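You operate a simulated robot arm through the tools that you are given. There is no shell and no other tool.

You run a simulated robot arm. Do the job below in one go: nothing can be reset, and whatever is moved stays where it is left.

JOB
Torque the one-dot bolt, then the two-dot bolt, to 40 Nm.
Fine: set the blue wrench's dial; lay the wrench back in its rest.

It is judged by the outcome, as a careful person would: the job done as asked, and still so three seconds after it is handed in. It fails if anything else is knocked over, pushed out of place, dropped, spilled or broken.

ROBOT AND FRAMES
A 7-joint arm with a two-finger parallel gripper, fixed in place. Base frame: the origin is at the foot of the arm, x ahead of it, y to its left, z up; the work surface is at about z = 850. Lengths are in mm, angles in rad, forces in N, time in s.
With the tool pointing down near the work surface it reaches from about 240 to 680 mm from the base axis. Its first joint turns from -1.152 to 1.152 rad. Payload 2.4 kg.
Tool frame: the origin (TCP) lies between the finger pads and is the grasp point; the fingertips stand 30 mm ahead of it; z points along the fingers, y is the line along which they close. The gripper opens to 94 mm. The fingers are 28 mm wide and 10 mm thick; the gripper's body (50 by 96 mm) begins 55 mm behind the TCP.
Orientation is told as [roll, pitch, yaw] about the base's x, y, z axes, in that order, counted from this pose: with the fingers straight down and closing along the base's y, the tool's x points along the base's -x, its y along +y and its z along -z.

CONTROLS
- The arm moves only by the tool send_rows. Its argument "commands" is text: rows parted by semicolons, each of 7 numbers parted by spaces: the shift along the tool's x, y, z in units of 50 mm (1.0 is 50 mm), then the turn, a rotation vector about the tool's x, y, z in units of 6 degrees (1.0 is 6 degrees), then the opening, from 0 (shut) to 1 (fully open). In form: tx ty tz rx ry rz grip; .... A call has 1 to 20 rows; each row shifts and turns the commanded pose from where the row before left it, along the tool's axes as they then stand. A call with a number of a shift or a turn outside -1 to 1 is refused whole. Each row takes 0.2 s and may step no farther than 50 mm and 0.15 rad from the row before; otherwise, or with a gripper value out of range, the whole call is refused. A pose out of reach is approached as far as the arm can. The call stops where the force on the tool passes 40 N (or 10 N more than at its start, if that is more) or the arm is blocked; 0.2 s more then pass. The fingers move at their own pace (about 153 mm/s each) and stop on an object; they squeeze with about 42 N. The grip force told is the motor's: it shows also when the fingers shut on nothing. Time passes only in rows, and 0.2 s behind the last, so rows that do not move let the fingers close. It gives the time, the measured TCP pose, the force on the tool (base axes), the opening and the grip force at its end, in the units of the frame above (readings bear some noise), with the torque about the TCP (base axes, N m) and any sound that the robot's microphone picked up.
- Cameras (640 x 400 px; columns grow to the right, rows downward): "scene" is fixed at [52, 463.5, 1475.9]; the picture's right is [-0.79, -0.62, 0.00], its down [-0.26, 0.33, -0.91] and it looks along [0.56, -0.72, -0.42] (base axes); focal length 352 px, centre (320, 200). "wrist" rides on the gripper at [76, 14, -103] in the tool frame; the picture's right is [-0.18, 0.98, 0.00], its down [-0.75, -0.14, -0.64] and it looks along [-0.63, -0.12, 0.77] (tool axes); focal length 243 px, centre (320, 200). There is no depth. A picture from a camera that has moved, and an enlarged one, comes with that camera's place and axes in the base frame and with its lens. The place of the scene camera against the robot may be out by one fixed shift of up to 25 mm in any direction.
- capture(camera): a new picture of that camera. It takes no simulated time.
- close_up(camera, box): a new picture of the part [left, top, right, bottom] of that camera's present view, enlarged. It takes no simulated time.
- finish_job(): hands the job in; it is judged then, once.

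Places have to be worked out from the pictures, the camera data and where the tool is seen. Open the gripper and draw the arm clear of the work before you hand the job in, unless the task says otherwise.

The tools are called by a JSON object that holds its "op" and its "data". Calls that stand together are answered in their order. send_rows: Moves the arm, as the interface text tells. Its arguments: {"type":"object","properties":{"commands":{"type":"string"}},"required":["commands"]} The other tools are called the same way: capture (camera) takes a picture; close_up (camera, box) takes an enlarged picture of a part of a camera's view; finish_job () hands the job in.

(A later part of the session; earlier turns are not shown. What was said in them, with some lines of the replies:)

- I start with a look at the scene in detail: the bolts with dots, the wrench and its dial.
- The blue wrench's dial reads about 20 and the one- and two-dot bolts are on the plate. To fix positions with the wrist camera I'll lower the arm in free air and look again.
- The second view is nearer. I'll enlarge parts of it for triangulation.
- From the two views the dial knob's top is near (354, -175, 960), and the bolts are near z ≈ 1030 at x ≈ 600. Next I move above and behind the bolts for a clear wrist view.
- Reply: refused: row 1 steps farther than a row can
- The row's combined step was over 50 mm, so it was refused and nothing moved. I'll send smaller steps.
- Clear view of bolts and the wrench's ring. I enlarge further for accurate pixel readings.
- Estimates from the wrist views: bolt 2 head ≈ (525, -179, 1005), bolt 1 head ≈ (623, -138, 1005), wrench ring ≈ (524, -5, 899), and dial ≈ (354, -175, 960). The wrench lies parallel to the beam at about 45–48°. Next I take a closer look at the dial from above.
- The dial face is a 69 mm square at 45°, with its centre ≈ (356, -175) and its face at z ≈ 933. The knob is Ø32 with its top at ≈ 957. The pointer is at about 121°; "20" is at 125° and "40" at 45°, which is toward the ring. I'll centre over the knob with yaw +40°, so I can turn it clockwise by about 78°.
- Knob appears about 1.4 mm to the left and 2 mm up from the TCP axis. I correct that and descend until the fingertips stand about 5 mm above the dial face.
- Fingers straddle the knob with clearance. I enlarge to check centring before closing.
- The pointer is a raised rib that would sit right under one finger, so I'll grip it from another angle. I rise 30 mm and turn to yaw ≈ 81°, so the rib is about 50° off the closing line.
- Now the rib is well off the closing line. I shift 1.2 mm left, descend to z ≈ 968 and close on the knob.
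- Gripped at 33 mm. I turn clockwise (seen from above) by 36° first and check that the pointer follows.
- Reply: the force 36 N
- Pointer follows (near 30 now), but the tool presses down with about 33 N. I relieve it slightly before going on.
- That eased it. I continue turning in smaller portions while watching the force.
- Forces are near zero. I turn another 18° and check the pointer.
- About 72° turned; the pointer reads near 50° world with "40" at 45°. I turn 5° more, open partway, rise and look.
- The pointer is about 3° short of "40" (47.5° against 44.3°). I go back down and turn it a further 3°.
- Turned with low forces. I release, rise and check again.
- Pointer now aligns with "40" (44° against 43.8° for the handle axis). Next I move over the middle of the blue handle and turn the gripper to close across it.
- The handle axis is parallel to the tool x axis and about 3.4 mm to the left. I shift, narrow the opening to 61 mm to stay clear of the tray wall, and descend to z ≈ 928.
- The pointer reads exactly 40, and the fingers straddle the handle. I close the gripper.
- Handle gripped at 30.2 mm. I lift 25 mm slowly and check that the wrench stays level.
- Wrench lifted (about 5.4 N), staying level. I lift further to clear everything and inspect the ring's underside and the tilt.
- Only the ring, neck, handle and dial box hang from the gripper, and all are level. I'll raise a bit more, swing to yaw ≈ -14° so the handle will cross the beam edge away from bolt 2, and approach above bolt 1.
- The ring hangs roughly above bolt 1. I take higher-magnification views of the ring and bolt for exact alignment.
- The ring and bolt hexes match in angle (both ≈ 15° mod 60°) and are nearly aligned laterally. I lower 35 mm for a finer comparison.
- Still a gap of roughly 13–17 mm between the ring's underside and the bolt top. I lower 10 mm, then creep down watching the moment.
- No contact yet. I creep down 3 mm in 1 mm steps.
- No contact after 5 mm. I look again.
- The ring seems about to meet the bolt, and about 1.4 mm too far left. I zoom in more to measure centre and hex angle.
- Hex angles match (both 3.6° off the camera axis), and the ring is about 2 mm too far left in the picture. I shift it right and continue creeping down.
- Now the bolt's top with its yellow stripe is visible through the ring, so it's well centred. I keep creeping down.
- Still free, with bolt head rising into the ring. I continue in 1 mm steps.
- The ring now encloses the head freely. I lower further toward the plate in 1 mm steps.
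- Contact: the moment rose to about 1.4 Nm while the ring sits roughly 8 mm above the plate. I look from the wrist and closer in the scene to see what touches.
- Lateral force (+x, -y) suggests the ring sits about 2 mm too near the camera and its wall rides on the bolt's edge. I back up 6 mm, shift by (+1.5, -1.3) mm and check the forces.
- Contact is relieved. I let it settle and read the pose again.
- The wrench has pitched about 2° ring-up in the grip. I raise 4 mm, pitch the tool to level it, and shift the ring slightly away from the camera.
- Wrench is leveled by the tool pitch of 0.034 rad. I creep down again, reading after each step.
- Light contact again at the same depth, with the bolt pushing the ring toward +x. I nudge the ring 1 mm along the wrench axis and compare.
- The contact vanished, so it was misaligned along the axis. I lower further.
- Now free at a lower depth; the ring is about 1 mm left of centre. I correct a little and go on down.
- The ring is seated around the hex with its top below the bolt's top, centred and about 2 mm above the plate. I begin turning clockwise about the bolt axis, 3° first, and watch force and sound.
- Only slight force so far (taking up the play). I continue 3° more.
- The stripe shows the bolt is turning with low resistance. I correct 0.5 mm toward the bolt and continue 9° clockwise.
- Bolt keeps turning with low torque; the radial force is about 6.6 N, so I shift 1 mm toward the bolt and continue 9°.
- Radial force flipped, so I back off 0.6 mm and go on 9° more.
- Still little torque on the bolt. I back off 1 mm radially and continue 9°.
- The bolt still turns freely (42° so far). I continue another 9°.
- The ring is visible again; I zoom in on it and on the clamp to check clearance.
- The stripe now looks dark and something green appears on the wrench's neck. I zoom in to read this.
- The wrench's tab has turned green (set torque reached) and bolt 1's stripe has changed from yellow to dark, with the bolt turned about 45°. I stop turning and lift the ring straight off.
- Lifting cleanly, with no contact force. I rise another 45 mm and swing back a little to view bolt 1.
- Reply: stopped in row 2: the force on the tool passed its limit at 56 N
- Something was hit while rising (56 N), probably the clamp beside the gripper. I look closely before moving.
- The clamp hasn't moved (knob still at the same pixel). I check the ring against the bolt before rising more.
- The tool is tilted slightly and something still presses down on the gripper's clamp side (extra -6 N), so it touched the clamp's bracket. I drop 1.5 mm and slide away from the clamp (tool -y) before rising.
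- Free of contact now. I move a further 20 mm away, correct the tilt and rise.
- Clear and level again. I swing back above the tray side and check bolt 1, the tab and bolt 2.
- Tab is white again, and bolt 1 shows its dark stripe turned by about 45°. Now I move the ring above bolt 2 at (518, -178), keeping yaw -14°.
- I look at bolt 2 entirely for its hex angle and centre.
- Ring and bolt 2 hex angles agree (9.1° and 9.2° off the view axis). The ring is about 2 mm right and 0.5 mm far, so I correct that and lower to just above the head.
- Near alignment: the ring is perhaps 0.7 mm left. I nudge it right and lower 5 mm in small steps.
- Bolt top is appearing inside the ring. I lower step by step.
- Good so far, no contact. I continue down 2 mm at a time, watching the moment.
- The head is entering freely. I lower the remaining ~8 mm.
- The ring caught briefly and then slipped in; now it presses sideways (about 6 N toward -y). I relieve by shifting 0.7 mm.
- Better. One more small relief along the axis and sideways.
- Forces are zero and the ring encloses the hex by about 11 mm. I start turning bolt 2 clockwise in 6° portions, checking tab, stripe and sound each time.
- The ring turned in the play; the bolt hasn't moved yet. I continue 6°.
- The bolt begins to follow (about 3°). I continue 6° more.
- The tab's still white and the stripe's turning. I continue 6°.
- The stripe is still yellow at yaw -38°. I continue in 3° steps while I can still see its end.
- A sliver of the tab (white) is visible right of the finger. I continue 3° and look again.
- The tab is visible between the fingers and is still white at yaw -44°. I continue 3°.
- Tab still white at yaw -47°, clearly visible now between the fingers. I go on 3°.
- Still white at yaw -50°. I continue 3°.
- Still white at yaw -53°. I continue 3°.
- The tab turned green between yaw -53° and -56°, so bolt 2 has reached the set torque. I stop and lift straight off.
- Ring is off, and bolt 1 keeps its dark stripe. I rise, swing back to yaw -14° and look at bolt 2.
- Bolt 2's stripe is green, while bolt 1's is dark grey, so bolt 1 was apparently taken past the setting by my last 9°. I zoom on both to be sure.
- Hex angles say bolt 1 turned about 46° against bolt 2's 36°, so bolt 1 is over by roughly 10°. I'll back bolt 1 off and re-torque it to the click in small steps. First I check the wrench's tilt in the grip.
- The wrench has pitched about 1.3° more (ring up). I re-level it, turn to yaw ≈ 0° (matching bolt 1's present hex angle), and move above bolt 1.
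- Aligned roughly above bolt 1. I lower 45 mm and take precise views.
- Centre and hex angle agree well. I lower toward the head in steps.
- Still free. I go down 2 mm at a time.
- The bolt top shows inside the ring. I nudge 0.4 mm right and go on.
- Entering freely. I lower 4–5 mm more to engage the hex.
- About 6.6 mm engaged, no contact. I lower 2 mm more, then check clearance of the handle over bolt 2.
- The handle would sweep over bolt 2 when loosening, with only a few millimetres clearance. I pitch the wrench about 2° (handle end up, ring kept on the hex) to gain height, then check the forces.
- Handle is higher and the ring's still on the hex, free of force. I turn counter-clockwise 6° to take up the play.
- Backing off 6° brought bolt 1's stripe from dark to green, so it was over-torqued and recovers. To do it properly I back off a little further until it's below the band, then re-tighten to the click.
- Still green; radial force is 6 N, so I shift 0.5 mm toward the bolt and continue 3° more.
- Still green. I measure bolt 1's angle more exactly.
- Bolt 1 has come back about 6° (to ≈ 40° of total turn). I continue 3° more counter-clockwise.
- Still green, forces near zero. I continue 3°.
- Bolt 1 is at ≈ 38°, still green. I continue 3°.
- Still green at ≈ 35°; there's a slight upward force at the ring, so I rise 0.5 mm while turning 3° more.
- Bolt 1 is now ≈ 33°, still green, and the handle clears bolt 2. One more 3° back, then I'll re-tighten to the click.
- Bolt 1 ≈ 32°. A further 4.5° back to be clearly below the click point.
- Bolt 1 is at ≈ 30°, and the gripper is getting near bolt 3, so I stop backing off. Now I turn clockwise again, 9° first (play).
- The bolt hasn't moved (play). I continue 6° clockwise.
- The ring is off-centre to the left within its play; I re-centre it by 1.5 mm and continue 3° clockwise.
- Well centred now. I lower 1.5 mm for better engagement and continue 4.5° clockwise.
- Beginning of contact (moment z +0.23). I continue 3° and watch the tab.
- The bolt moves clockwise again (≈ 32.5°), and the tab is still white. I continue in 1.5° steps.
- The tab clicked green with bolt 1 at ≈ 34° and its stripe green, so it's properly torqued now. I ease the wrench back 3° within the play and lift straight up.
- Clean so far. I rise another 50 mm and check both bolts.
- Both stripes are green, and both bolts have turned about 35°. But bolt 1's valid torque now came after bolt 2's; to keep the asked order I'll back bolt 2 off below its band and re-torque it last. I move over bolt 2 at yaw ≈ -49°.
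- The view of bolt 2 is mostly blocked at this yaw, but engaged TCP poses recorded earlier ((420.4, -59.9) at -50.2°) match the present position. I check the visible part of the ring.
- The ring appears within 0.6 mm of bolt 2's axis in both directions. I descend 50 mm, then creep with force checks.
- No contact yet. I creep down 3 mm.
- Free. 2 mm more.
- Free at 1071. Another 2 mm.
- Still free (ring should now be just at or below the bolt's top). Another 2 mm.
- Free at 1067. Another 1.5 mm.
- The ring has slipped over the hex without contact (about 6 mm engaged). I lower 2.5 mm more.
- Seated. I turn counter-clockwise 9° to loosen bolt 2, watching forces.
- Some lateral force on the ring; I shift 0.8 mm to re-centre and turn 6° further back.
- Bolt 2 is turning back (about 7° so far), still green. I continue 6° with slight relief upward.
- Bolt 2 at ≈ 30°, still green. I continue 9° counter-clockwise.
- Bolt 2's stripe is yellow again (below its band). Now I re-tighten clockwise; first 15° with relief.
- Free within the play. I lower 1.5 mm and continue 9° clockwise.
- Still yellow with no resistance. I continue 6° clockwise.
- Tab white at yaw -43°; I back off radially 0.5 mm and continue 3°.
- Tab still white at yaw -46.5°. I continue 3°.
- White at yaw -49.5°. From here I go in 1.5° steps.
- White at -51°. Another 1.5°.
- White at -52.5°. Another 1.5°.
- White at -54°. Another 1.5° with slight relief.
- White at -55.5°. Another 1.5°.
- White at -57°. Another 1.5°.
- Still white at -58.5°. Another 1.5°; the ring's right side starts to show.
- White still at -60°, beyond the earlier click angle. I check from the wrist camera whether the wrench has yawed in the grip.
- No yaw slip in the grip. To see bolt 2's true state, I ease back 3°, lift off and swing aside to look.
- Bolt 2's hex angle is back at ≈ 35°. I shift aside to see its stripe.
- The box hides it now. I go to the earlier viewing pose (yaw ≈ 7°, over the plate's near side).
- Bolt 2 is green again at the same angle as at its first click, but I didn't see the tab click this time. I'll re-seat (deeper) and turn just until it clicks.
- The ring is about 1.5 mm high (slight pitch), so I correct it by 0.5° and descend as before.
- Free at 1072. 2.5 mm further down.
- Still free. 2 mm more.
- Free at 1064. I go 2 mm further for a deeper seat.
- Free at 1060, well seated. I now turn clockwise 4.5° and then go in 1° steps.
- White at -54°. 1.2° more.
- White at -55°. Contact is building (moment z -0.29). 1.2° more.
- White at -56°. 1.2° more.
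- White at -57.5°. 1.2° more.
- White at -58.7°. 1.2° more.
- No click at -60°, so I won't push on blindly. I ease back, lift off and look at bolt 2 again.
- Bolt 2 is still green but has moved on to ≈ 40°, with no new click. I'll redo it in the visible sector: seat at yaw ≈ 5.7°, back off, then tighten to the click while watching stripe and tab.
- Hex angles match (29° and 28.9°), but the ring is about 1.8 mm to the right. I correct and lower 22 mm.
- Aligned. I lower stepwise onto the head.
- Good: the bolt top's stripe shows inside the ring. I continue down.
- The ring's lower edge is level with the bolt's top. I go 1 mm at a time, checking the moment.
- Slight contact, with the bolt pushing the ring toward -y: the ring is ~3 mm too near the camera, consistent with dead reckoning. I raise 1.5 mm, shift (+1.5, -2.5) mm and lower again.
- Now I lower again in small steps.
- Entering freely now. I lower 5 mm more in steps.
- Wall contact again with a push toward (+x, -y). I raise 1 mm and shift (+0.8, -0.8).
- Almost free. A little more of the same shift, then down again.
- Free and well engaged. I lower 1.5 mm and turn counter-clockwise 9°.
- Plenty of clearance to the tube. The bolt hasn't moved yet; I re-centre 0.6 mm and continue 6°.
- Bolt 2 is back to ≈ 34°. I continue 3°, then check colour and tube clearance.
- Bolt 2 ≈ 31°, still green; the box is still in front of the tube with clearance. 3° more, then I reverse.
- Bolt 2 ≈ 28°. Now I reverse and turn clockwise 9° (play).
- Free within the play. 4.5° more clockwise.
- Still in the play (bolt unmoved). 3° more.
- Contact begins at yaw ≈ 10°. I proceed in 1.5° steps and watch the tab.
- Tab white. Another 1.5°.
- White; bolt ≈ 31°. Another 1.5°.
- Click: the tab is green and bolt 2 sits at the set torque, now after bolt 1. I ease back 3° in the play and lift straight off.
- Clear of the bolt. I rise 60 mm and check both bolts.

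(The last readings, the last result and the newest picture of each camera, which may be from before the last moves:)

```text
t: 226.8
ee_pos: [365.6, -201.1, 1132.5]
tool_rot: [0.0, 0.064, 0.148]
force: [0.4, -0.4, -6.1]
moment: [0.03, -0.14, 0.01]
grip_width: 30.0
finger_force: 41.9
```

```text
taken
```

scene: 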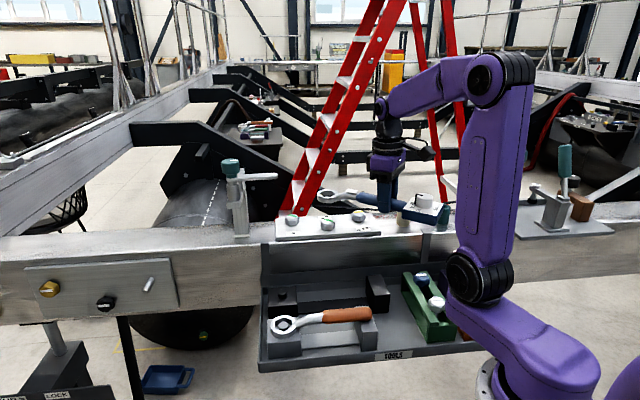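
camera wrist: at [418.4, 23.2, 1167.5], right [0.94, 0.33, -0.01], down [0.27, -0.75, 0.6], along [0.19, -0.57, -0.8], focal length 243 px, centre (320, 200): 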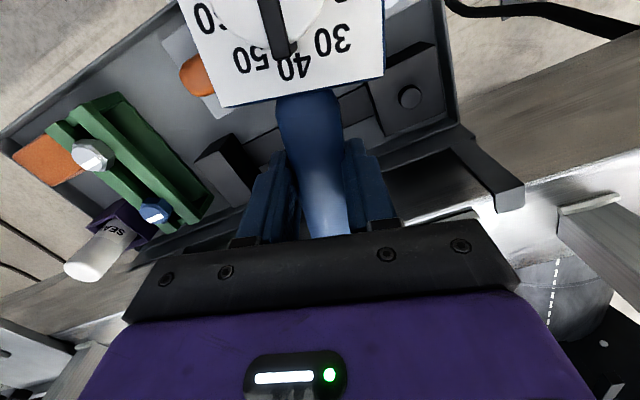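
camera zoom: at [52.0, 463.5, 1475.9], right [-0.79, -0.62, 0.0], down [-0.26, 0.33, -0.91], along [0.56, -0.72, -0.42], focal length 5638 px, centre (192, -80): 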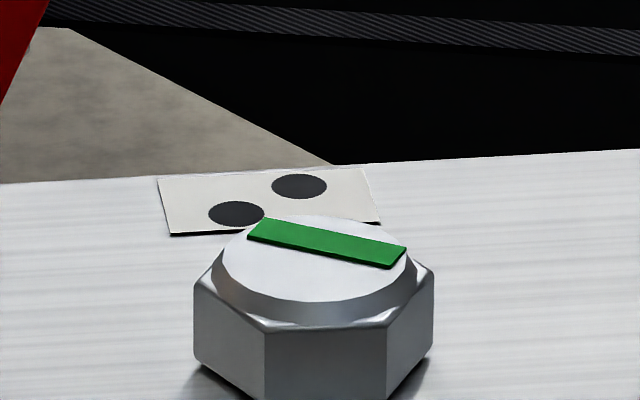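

Both bolts are green, and bolt 3 is untouched. Now I carry the wrench back above its rest at (418, -119), yaw 44°.

{"op": "send_rows", "data": {"commands": "0 0 0 0.0644 0 -0.99 0; 0 0 0 0.0644 0 -0.99 0; 0 0 0 0.0644 0 -0.99 0; 0 0 0 0.0644 0 -0.99 0; 0 0 0 0.0644 0 -0.99 0; 0 0 0 0.0644 0 -1 0; -0.63 0.147 0 0 0 0 0; -0.63 0.147 0 0 0 0 0; -0.634 0.146 0 0 0 0 0; 0 0 0 0 0 0 0; 0 0 0 0 0 0 0"}}

{"op": "close_up", "data": {"camera": "scene", "box": [255, 150, 415, 250]}}

{"op": "close_up", "data": {"camera": "scene", "box": [255, 230, 415, 330]}}

{"op": "capture", "data": {"camera": "wrist"}}

```text
t: 229.2
ee_pos: [418.8, -119.7, 1125.5]
tool_rot: [0.002, 0.064, 0.773]
force: [0.2, -0.3, -5.8]
moment: [0.12, -0.1, 0.02]
grip_width: 30.2
finger_force: 42.1
```

```text
4.00 times, centred on (335, 200) of scene
camera zoom: at [52.1, 463.5, 1475.9], right [-0.79, -0.62, 0.0], down [-0.26, 0.33, -0.91], along [0.56, -0.72, -0.42], focal length 1410 px, centre (260, 200)
```

zoom: 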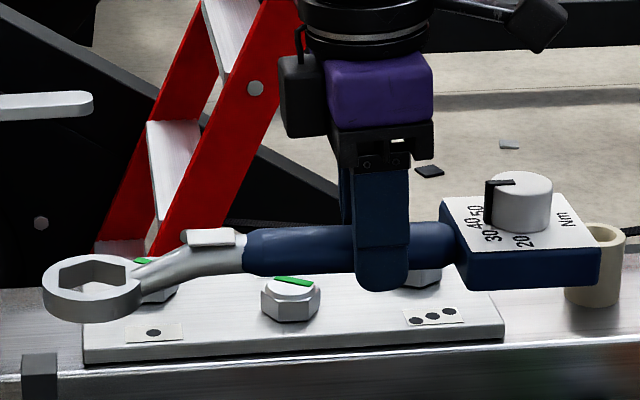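

```text
4.00 times, centred on (335, 280) of scene
camera zoom: at [52.1, 463.5, 1475.9], right [-0.79, -0.62, 0.0], down [-0.26, 0.33, -0.91], along [0.56, -0.72, -0.42], focal length 1410 px, centre (260, -120)
```

zoom: 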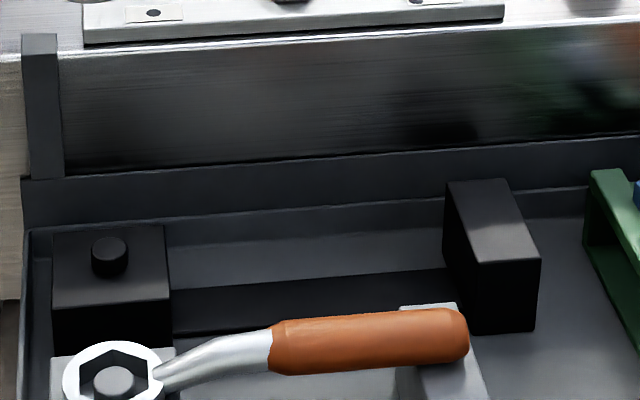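

```text
taken
camera wrist: at [358.3, -157.5, 1233.6], right [-0.56, 0.83, -0.01], down [0.67, 0.45, 0.59], along [0.5, 0.32, -0.81], focal length 243 px, centre (320, 200)
```

wrist: 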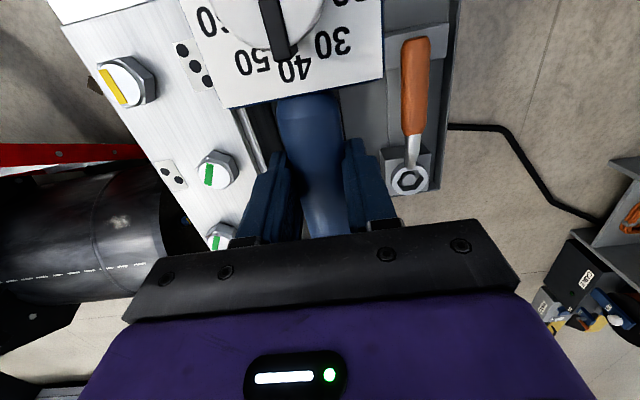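

Wrench is level above its rest at the recorded grasp pose. I descend along the path it was lifted, first to z ≈ 966.

{"op": "send_rows", "data": {"commands": "-0.0385 0 0.6 0 0 0 0; -0.0385 0 0.6 0 0 0 0; -0.0385 0 0.6 0 0 0 0; -0.0385 0 0.6 0 0 0 0; -0.0385 0 0.6 0 0 0 0; -0.0128 0 0.2 0 0 0 0; 0 0 0 0 0 0 0; 0 0 0 0 0 0 0"}}

{"op": "close_up", "data": {"camera": "scene", "box": [255, 225, 415, 325]}}

{"op": "close_up", "data": {"camera": "scene", "box": [260, 260, 324, 300]}}

{"op": "close_up", "data": {"camera": "scene", "box": [350, 245, 414, 310]}}

```text
t: 231.0
ee_pos: [418.3, -119.2, 965.5]
tool_rot: [0.001, 0.064, 0.774]
force: [-0.5, 0.1, -5.1]
moment: [0.08, -0.08, 0.0]
grip_width: 30.0
finger_force: 41.8
```

```text
4.00 times, centred on (335, 275) of scene
camera zoom: at [52.1, 463.5, 1475.9], right [-0.79, -0.62, 0.0], down [-0.26, 0.33, -0.91], along [0.56, -0.72, -0.42], focal length 1410 px, centre (260, -100)
```

zoom: 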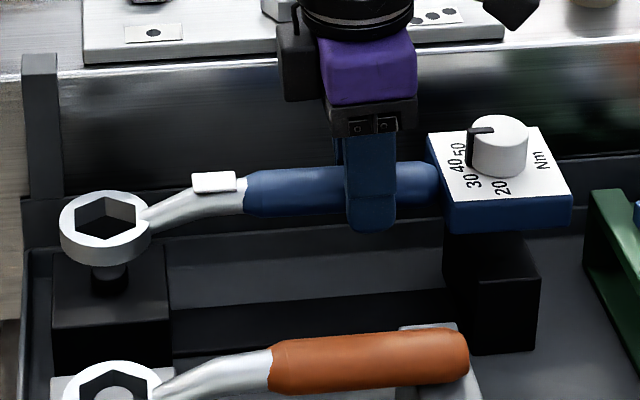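

```text
10.00 times, centred on (292, 280) of scene
camera zoom: at [52.1, 463.5, 1475.9], right [-0.79, -0.62, 0.0], down [-0.26, 0.33, -0.91], along [0.56, -0.72, -0.42], focal length 3524 px, centre (600, -600)
```

zoom: 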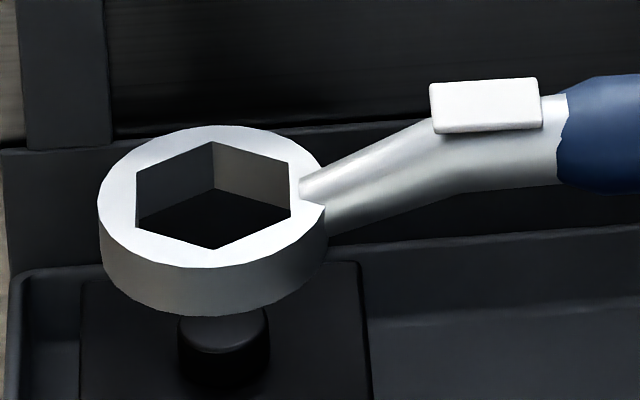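

```text
6.15 times, centred on (382, 278) of scene
camera zoom: at [52.1, 463.5, 1475.9], right [-0.79, -0.62, 0.0], down [-0.26, 0.33, -0.91], along [0.56, -0.72, -0.42], focal length 2169 px, centre (-62, -277)
```

zoom: 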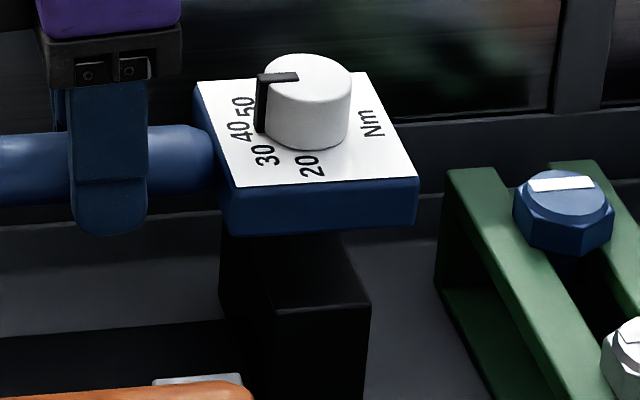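

The dial still reads 40. The ring is about 2 mm left of its peg's axis, so I shift 1.5 mm toward the box and descend to just above the rest.

{"op": "send_rows", "data": {"commands": "0.03 0 0 0 0 0 0; -0.0128 0 0.2 0 0 0 0; -0.0128 0 0.2 0 0 0 0; -0.0103 0 0.16 0 0 0 0; 0 0 0 0 0 0 0; 0 0 0 0 0 0 0"}}

{"op": "close_up", "data": {"camera": "scene", "box": [260, 260, 324, 300]}}

{"op": "close_up", "data": {"camera": "scene", "box": [350, 255, 414, 295]}}

```text
t: 232.4
ee_pos: [416.6, -119.9, 937.1]
tool_rot: [0.0, 0.065, 0.774]
force: [-1.1, 0.3, -6.3]
moment: [0.12, -0.07, 0.03]
grip_width: 30.2
finger_force: 41.7
```

```text
10.00 times, centred on (292, 280) of scene
camera zoom: at [52.1, 463.5, 1475.9], right [-0.79, -0.62, 0.0], down [-0.26, 0.33, -0.91], along [0.56, -0.72, -0.42], focal length 3524 px, centre (600, -600)
```

zoom: 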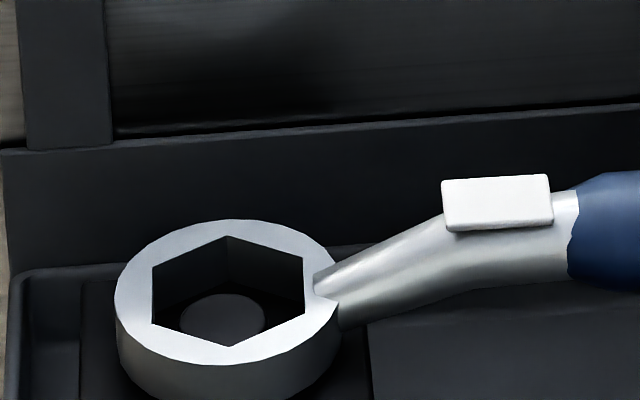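

```text
10.00 times, centred on (382, 275) of scene
camera zoom: at [52.1, 463.5, 1475.9], right [-0.79, -0.62, 0.0], down [-0.26, 0.33, -0.91], along [0.56, -0.72, -0.42], focal length 3524 px, centre (-300, -550)
```

zoom: 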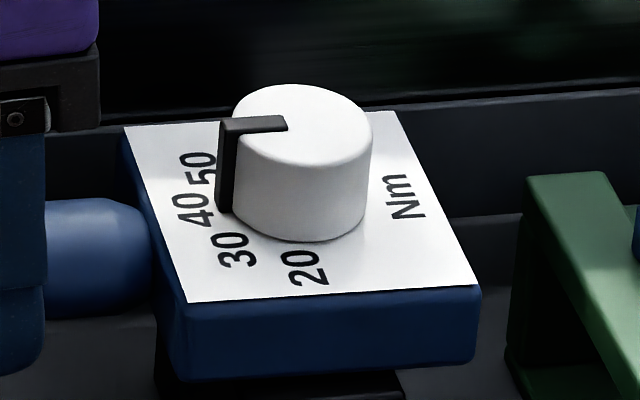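

The peg is inside the ring. I lower 1 mm at a time until it rests.

{"op": "send_rows", "data": {"commands": "-0.0013 0 0.02 0 0 0 0; -0.0013 0 0.02 0 0 0 0; 0 0 0 0 0 0 0; 0 0 0 0 0 0 0"}}

{"op": "send_rows", "data": {"commands": "-0.0013 0 0.02 0 0 0 0; 0 0 0 0 0 0 0; 0 0 0 0 0 0 0"}}

```text
t: 233.4
ee_pos: [416.5, -121.9, 935.2]
tool_rot: [-0.001, 0.064, 0.771]
force: [0.7, -0.3, -6.1]
moment: [0.08, -0.1, -0.01]
grip_width: 30.2
finger_force: 41.8
```

```text
t: 234.2
ee_pos: [417.1, -121.7, 935.4]
tool_rot: [0.001, 0.067, 0.772]
force: [-1.1, 0.4, 4.8]
moment: [-0.6, 0.77, -0.06]
grip_width: 30.2
finger_force: 42.0
```

The box end touched its block first. I check how far the ring end still is from its block.

{"op": "close_up", "data": {"camera": "scene", "box": [260, 265, 324, 305]}}

{"op": "close_up", "data": {"camera": "scene", "box": [260, 220, 420, 320]}}

```text
10.00 times, centred on (292, 285) of scene
camera zoom: at [51.9, 463.6, 1475.9], right [-0.79, -0.62, 0.0], down [-0.26, 0.33, -0.91], along [0.56, -0.72, -0.42], focal length 3524 px, centre (600, -650)
```

zoom: 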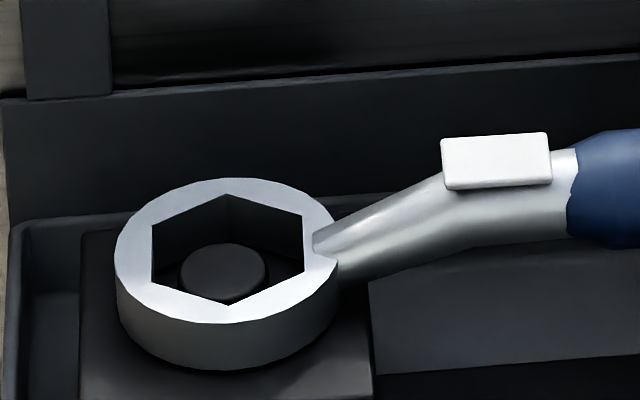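

```text
4.00 times, centred on (340, 270) of scene
camera zoom: at [51.9, 463.6, 1475.9], right [-0.79, -0.62, 0.0], down [-0.26, 0.33, -0.91], along [0.56, -0.72, -0.42], focal length 1410 px, centre (240, -80)
```

zoom: 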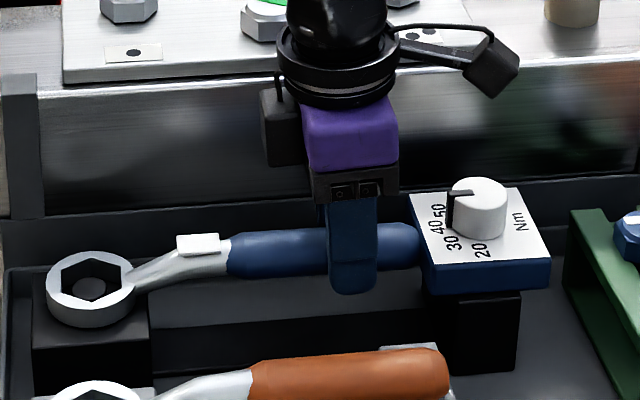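

The wrench now lies as it did originally (ring and box at the same pixels). I open the gripper to 61 mm and look.

{"op": "send_rows", "data": {"commands": "0 0 0 0 0 0 0.4; 0 0 0 0 0 0 0.55; 0 0 0 0 0 0 0.65; 0 0 0 0 0 0 0.65; 0 0 0 0 0 0 0.65"}}

{"op": "close_up", "data": {"camera": "scene", "box": [260, 220, 420, 320]}}

{"op": "close_up", "data": {"camera": "scene", "box": [260, 265, 324, 305]}}

```text
t: 235.4
ee_pos: [417.0, -120.5, 934.6]
tool_rot: [0.0, 0.066, 0.774]
force: [0.7, -0.6, 0.8]
moment: [0.0, 0.0, -0.01]
grip_width: 60.8
finger_force: 0.1
```

```text
4.00 times, centred on (340, 270) of scene
camera zoom: at [52.0, 463.5, 1475.9], right [-0.79, -0.62, 0.0], down [-0.26, 0.33, -0.91], along [0.56, -0.72, -0.42], focal length 1410 px, centre (240, -80)
```

zoom: 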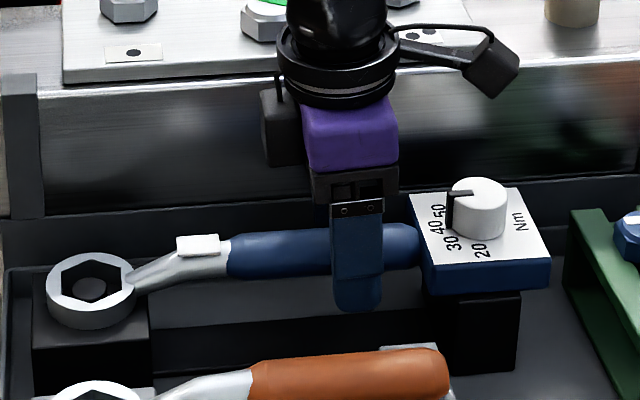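

```text
10.00 times, centred on (292, 285) of scene
camera zoom: at [52.0, 463.5, 1475.9], right [-0.79, -0.62, 0.0], down [-0.26, 0.33, -0.91], along [0.56, -0.72, -0.42], focal length 3524 px, centre (600, -650)
```

zoom: 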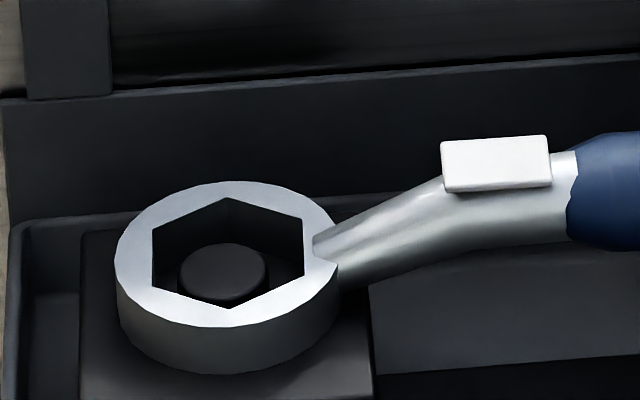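

Wrench has settled. I retract straight up slowly and compare with the initial picture.

{"op": "send_rows", "data": {"commands": "0.0064 0 -0.1 0 0 0 0.65; 0.0128 0 -0.2 0 0 0 0.65; 0.026 0 -0.4 0 0 0 0.65; 0.038 0 -0.6 0 0 0 0.7; 0.05 0 -0.8 0 0 0 0.8; 0 0 0 0 -0.63 0 1; 0 0 0 0 0 0 1"}}

{"op": "close_up", "data": {"camera": "scene", "box": [250, 250, 410, 350]}}

{"op": "capture", "data": {"camera": "scene"}}

{"op": "capture", "data": {"camera": "wrist"}}

```text
t: 237.0
ee_pos: [415.9, -120.5, 1039.6]
tool_rot: [0.0, -0.002, 0.773]
force: [0.5, -1.2, -0.1]
moment: [0.02, 0.0, 0.01]
grip_width: 93.7
finger_force: 0.1
```

```text
4.00 times, centred on (330, 300) of scene
camera zoom: at [52.0, 463.5, 1475.9], right [-0.79, -0.62, 0.0], down [-0.26, 0.33, -0.91], along [0.56, -0.72, -0.42], focal length 1410 px, centre (280, -200)
```

zoom: 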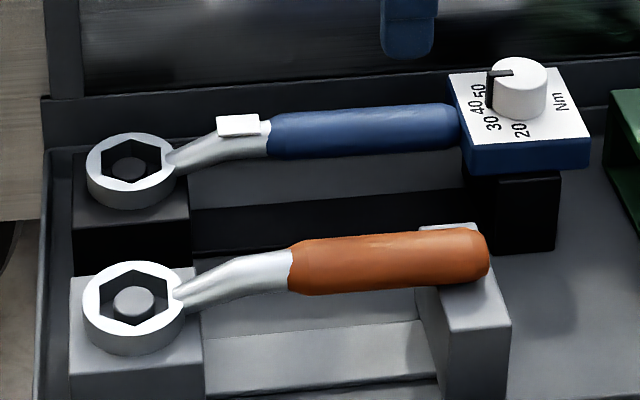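

```text
taken
```

scene: 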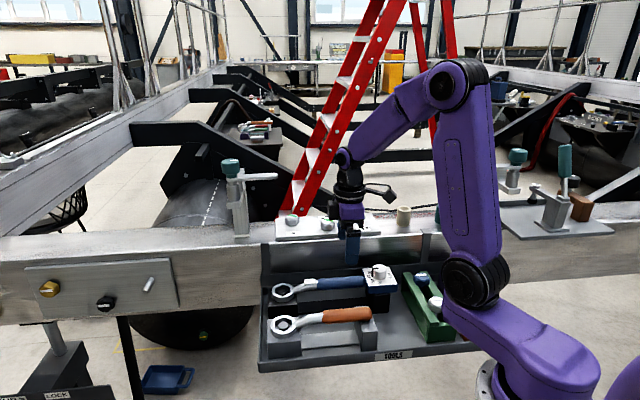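

```text
taken
camera wrist: at [352.3, -163.2, 1142.2], right [-0.55, 0.83, 0.0], down [0.64, 0.42, 0.64], along [0.54, 0.36, -0.77], focal length 243 px, centre (320, 200)
```

wrist: 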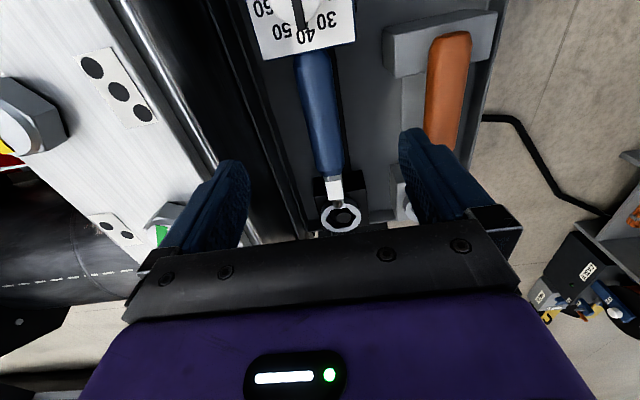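

The wrench lies in its rest (ring over the peg, box on its block, dial at 40). I draw the arm well clear upward.

{"op": "send_rows", "data": {"commands": "0 0 -0.8 0 0 0 1; 0 0 -0.9 0 0 0 1; 0 0 -0.9 0 0 0 1; 0 0 -0.9 0 0 0 1; 0 0 -0.9 0 0 0 1; 0.6 0 0 0 0 0 1; 0.6 0 0 0 0 0 1; 0 0 0 0 0 0 1; 0 0 0 0 0 0 1"}}

{"op": "capture", "data": {"camera": "scene"}}

{"op": "close_up", "data": {"camera": "scene", "box": [250, 190, 410, 290]}}

{"op": "close_up", "data": {"camera": "scene", "box": [250, 250, 410, 350]}}

{"op": "close_up", "data": {"camera": "scene", "box": [260, 262, 324, 302]}}

{"op": "capture", "data": {"camera": "wrist"}}

```text
t: 239.0
ee_pos: [372.0, -163.6, 1259.4]
tool_rot: [0.0, -0.001, 0.773]
force: [-0.2, 0.0, -0.4]
moment: [0.01, 0.02, 0.0]
grip_width: 93.9
finger_force: 0.2
```

```text
taken
```

scene: 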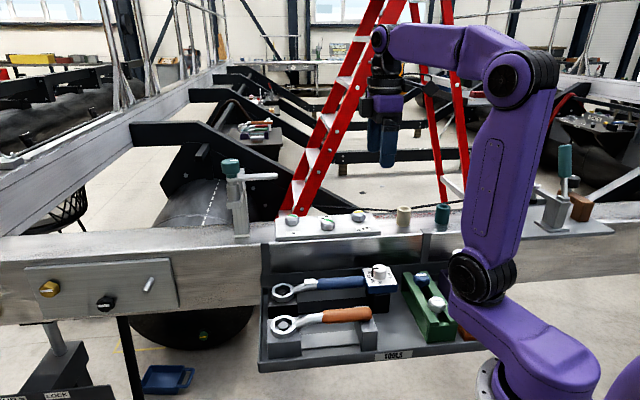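

```text
4.00 times, centred on (330, 240) of scene
camera zoom: at [52.0, 463.5, 1475.9], right [-0.79, -0.62, 0.0], down [-0.26, 0.33, -0.91], along [0.56, -0.72, -0.42], focal length 1410 px, centre (280, 40)
```

zoom: 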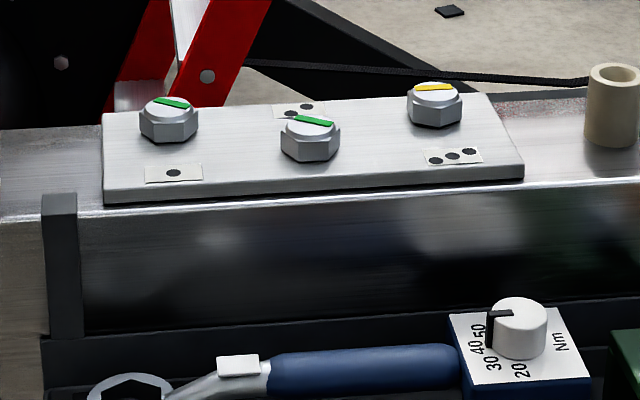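

```text
4.00 times, centred on (330, 300) of scene
camera zoom: at [52.0, 463.5, 1475.9], right [-0.79, -0.62, 0.0], down [-0.26, 0.33, -0.91], along [0.56, -0.72, -0.42], focal length 1410 px, centre (280, -200)
```

zoom: 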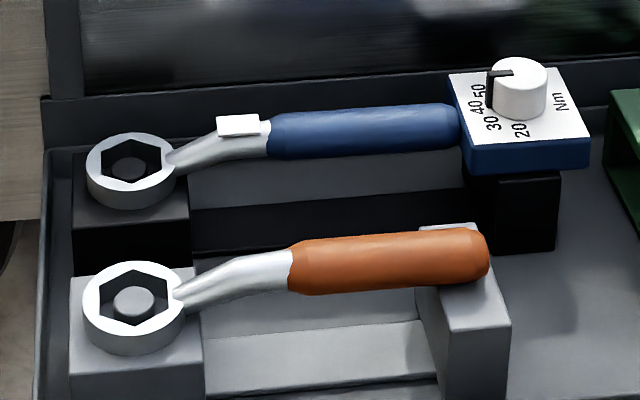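

```text
10.00 times, centred on (292, 282) of scene
camera zoom: at [52.0, 463.5, 1475.9], right [-0.79, -0.62, 0.0], down [-0.26, 0.33, -0.91], along [0.56, -0.72, -0.42], focal length 3524 px, centre (600, -620)
```

zoom: 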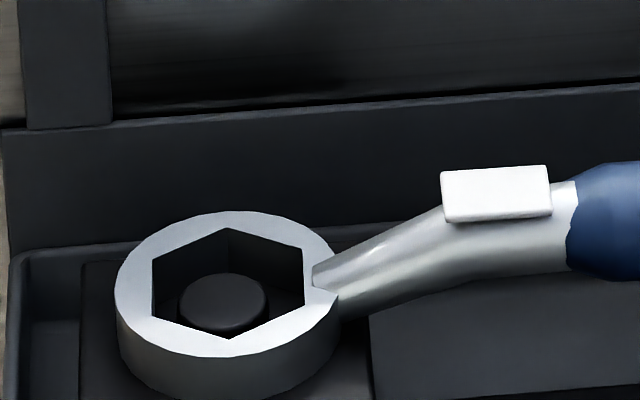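

```text
taken
camera wrist: at [309.3, -206.8, 1362.3], right [-0.55, 0.83, 0.0], down [0.64, 0.42, 0.64], along [0.53, 0.36, -0.77], focal length 243 px, centre (320, 200)
```

wrist: 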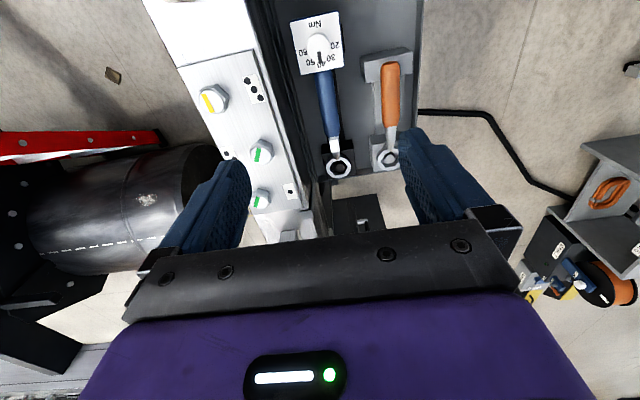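

Both required bolts show green, and bolt 3 and everything else are untouched. The dial is at 40, the wrench lies in its rest, and the arm is clear with the gripper open, so I hand in the job.

{"op": "finish_job", "data": {}}

```text
The job is handed in.
```

I torqued both bolts to the click at 40 Nm, and the job is handed in. The one-dot bolt was over-torqued on the first pass, and I corrected it.

- **Dial:** I turned the blue wrench's dial from 20 to 40, and it still read 40 at the end.
- **One-dot bolt:** I took it about 10° too far on the first pass, and its stripe went dark. I backed it off and tightened it again until the wrench's tab clicked green. Its stripe is now green.
- **Two-dot bolt:** It clicked on its first pass. I then loosened and re-tightened it so that its final torque came after the one-dot bolt's. An intermediate pass turned it further without a click, so I backed it off once more. The last pass ended on a click, and its stripe is green.
- **Wrench:** It is back in its rest, ring over the peg and box on its block, about 2 mm from where it first lay.
- **Contact:** While I was lifting off the one-dot bolt, the gripper bumped something overhead, most likely the clamp beside it, at about 56 N. The clamp had not moved in the pictures afterwards.

I did not touch the three-dot bolt, and I saw nothing else displaced. The arm is clear with the gripper open.
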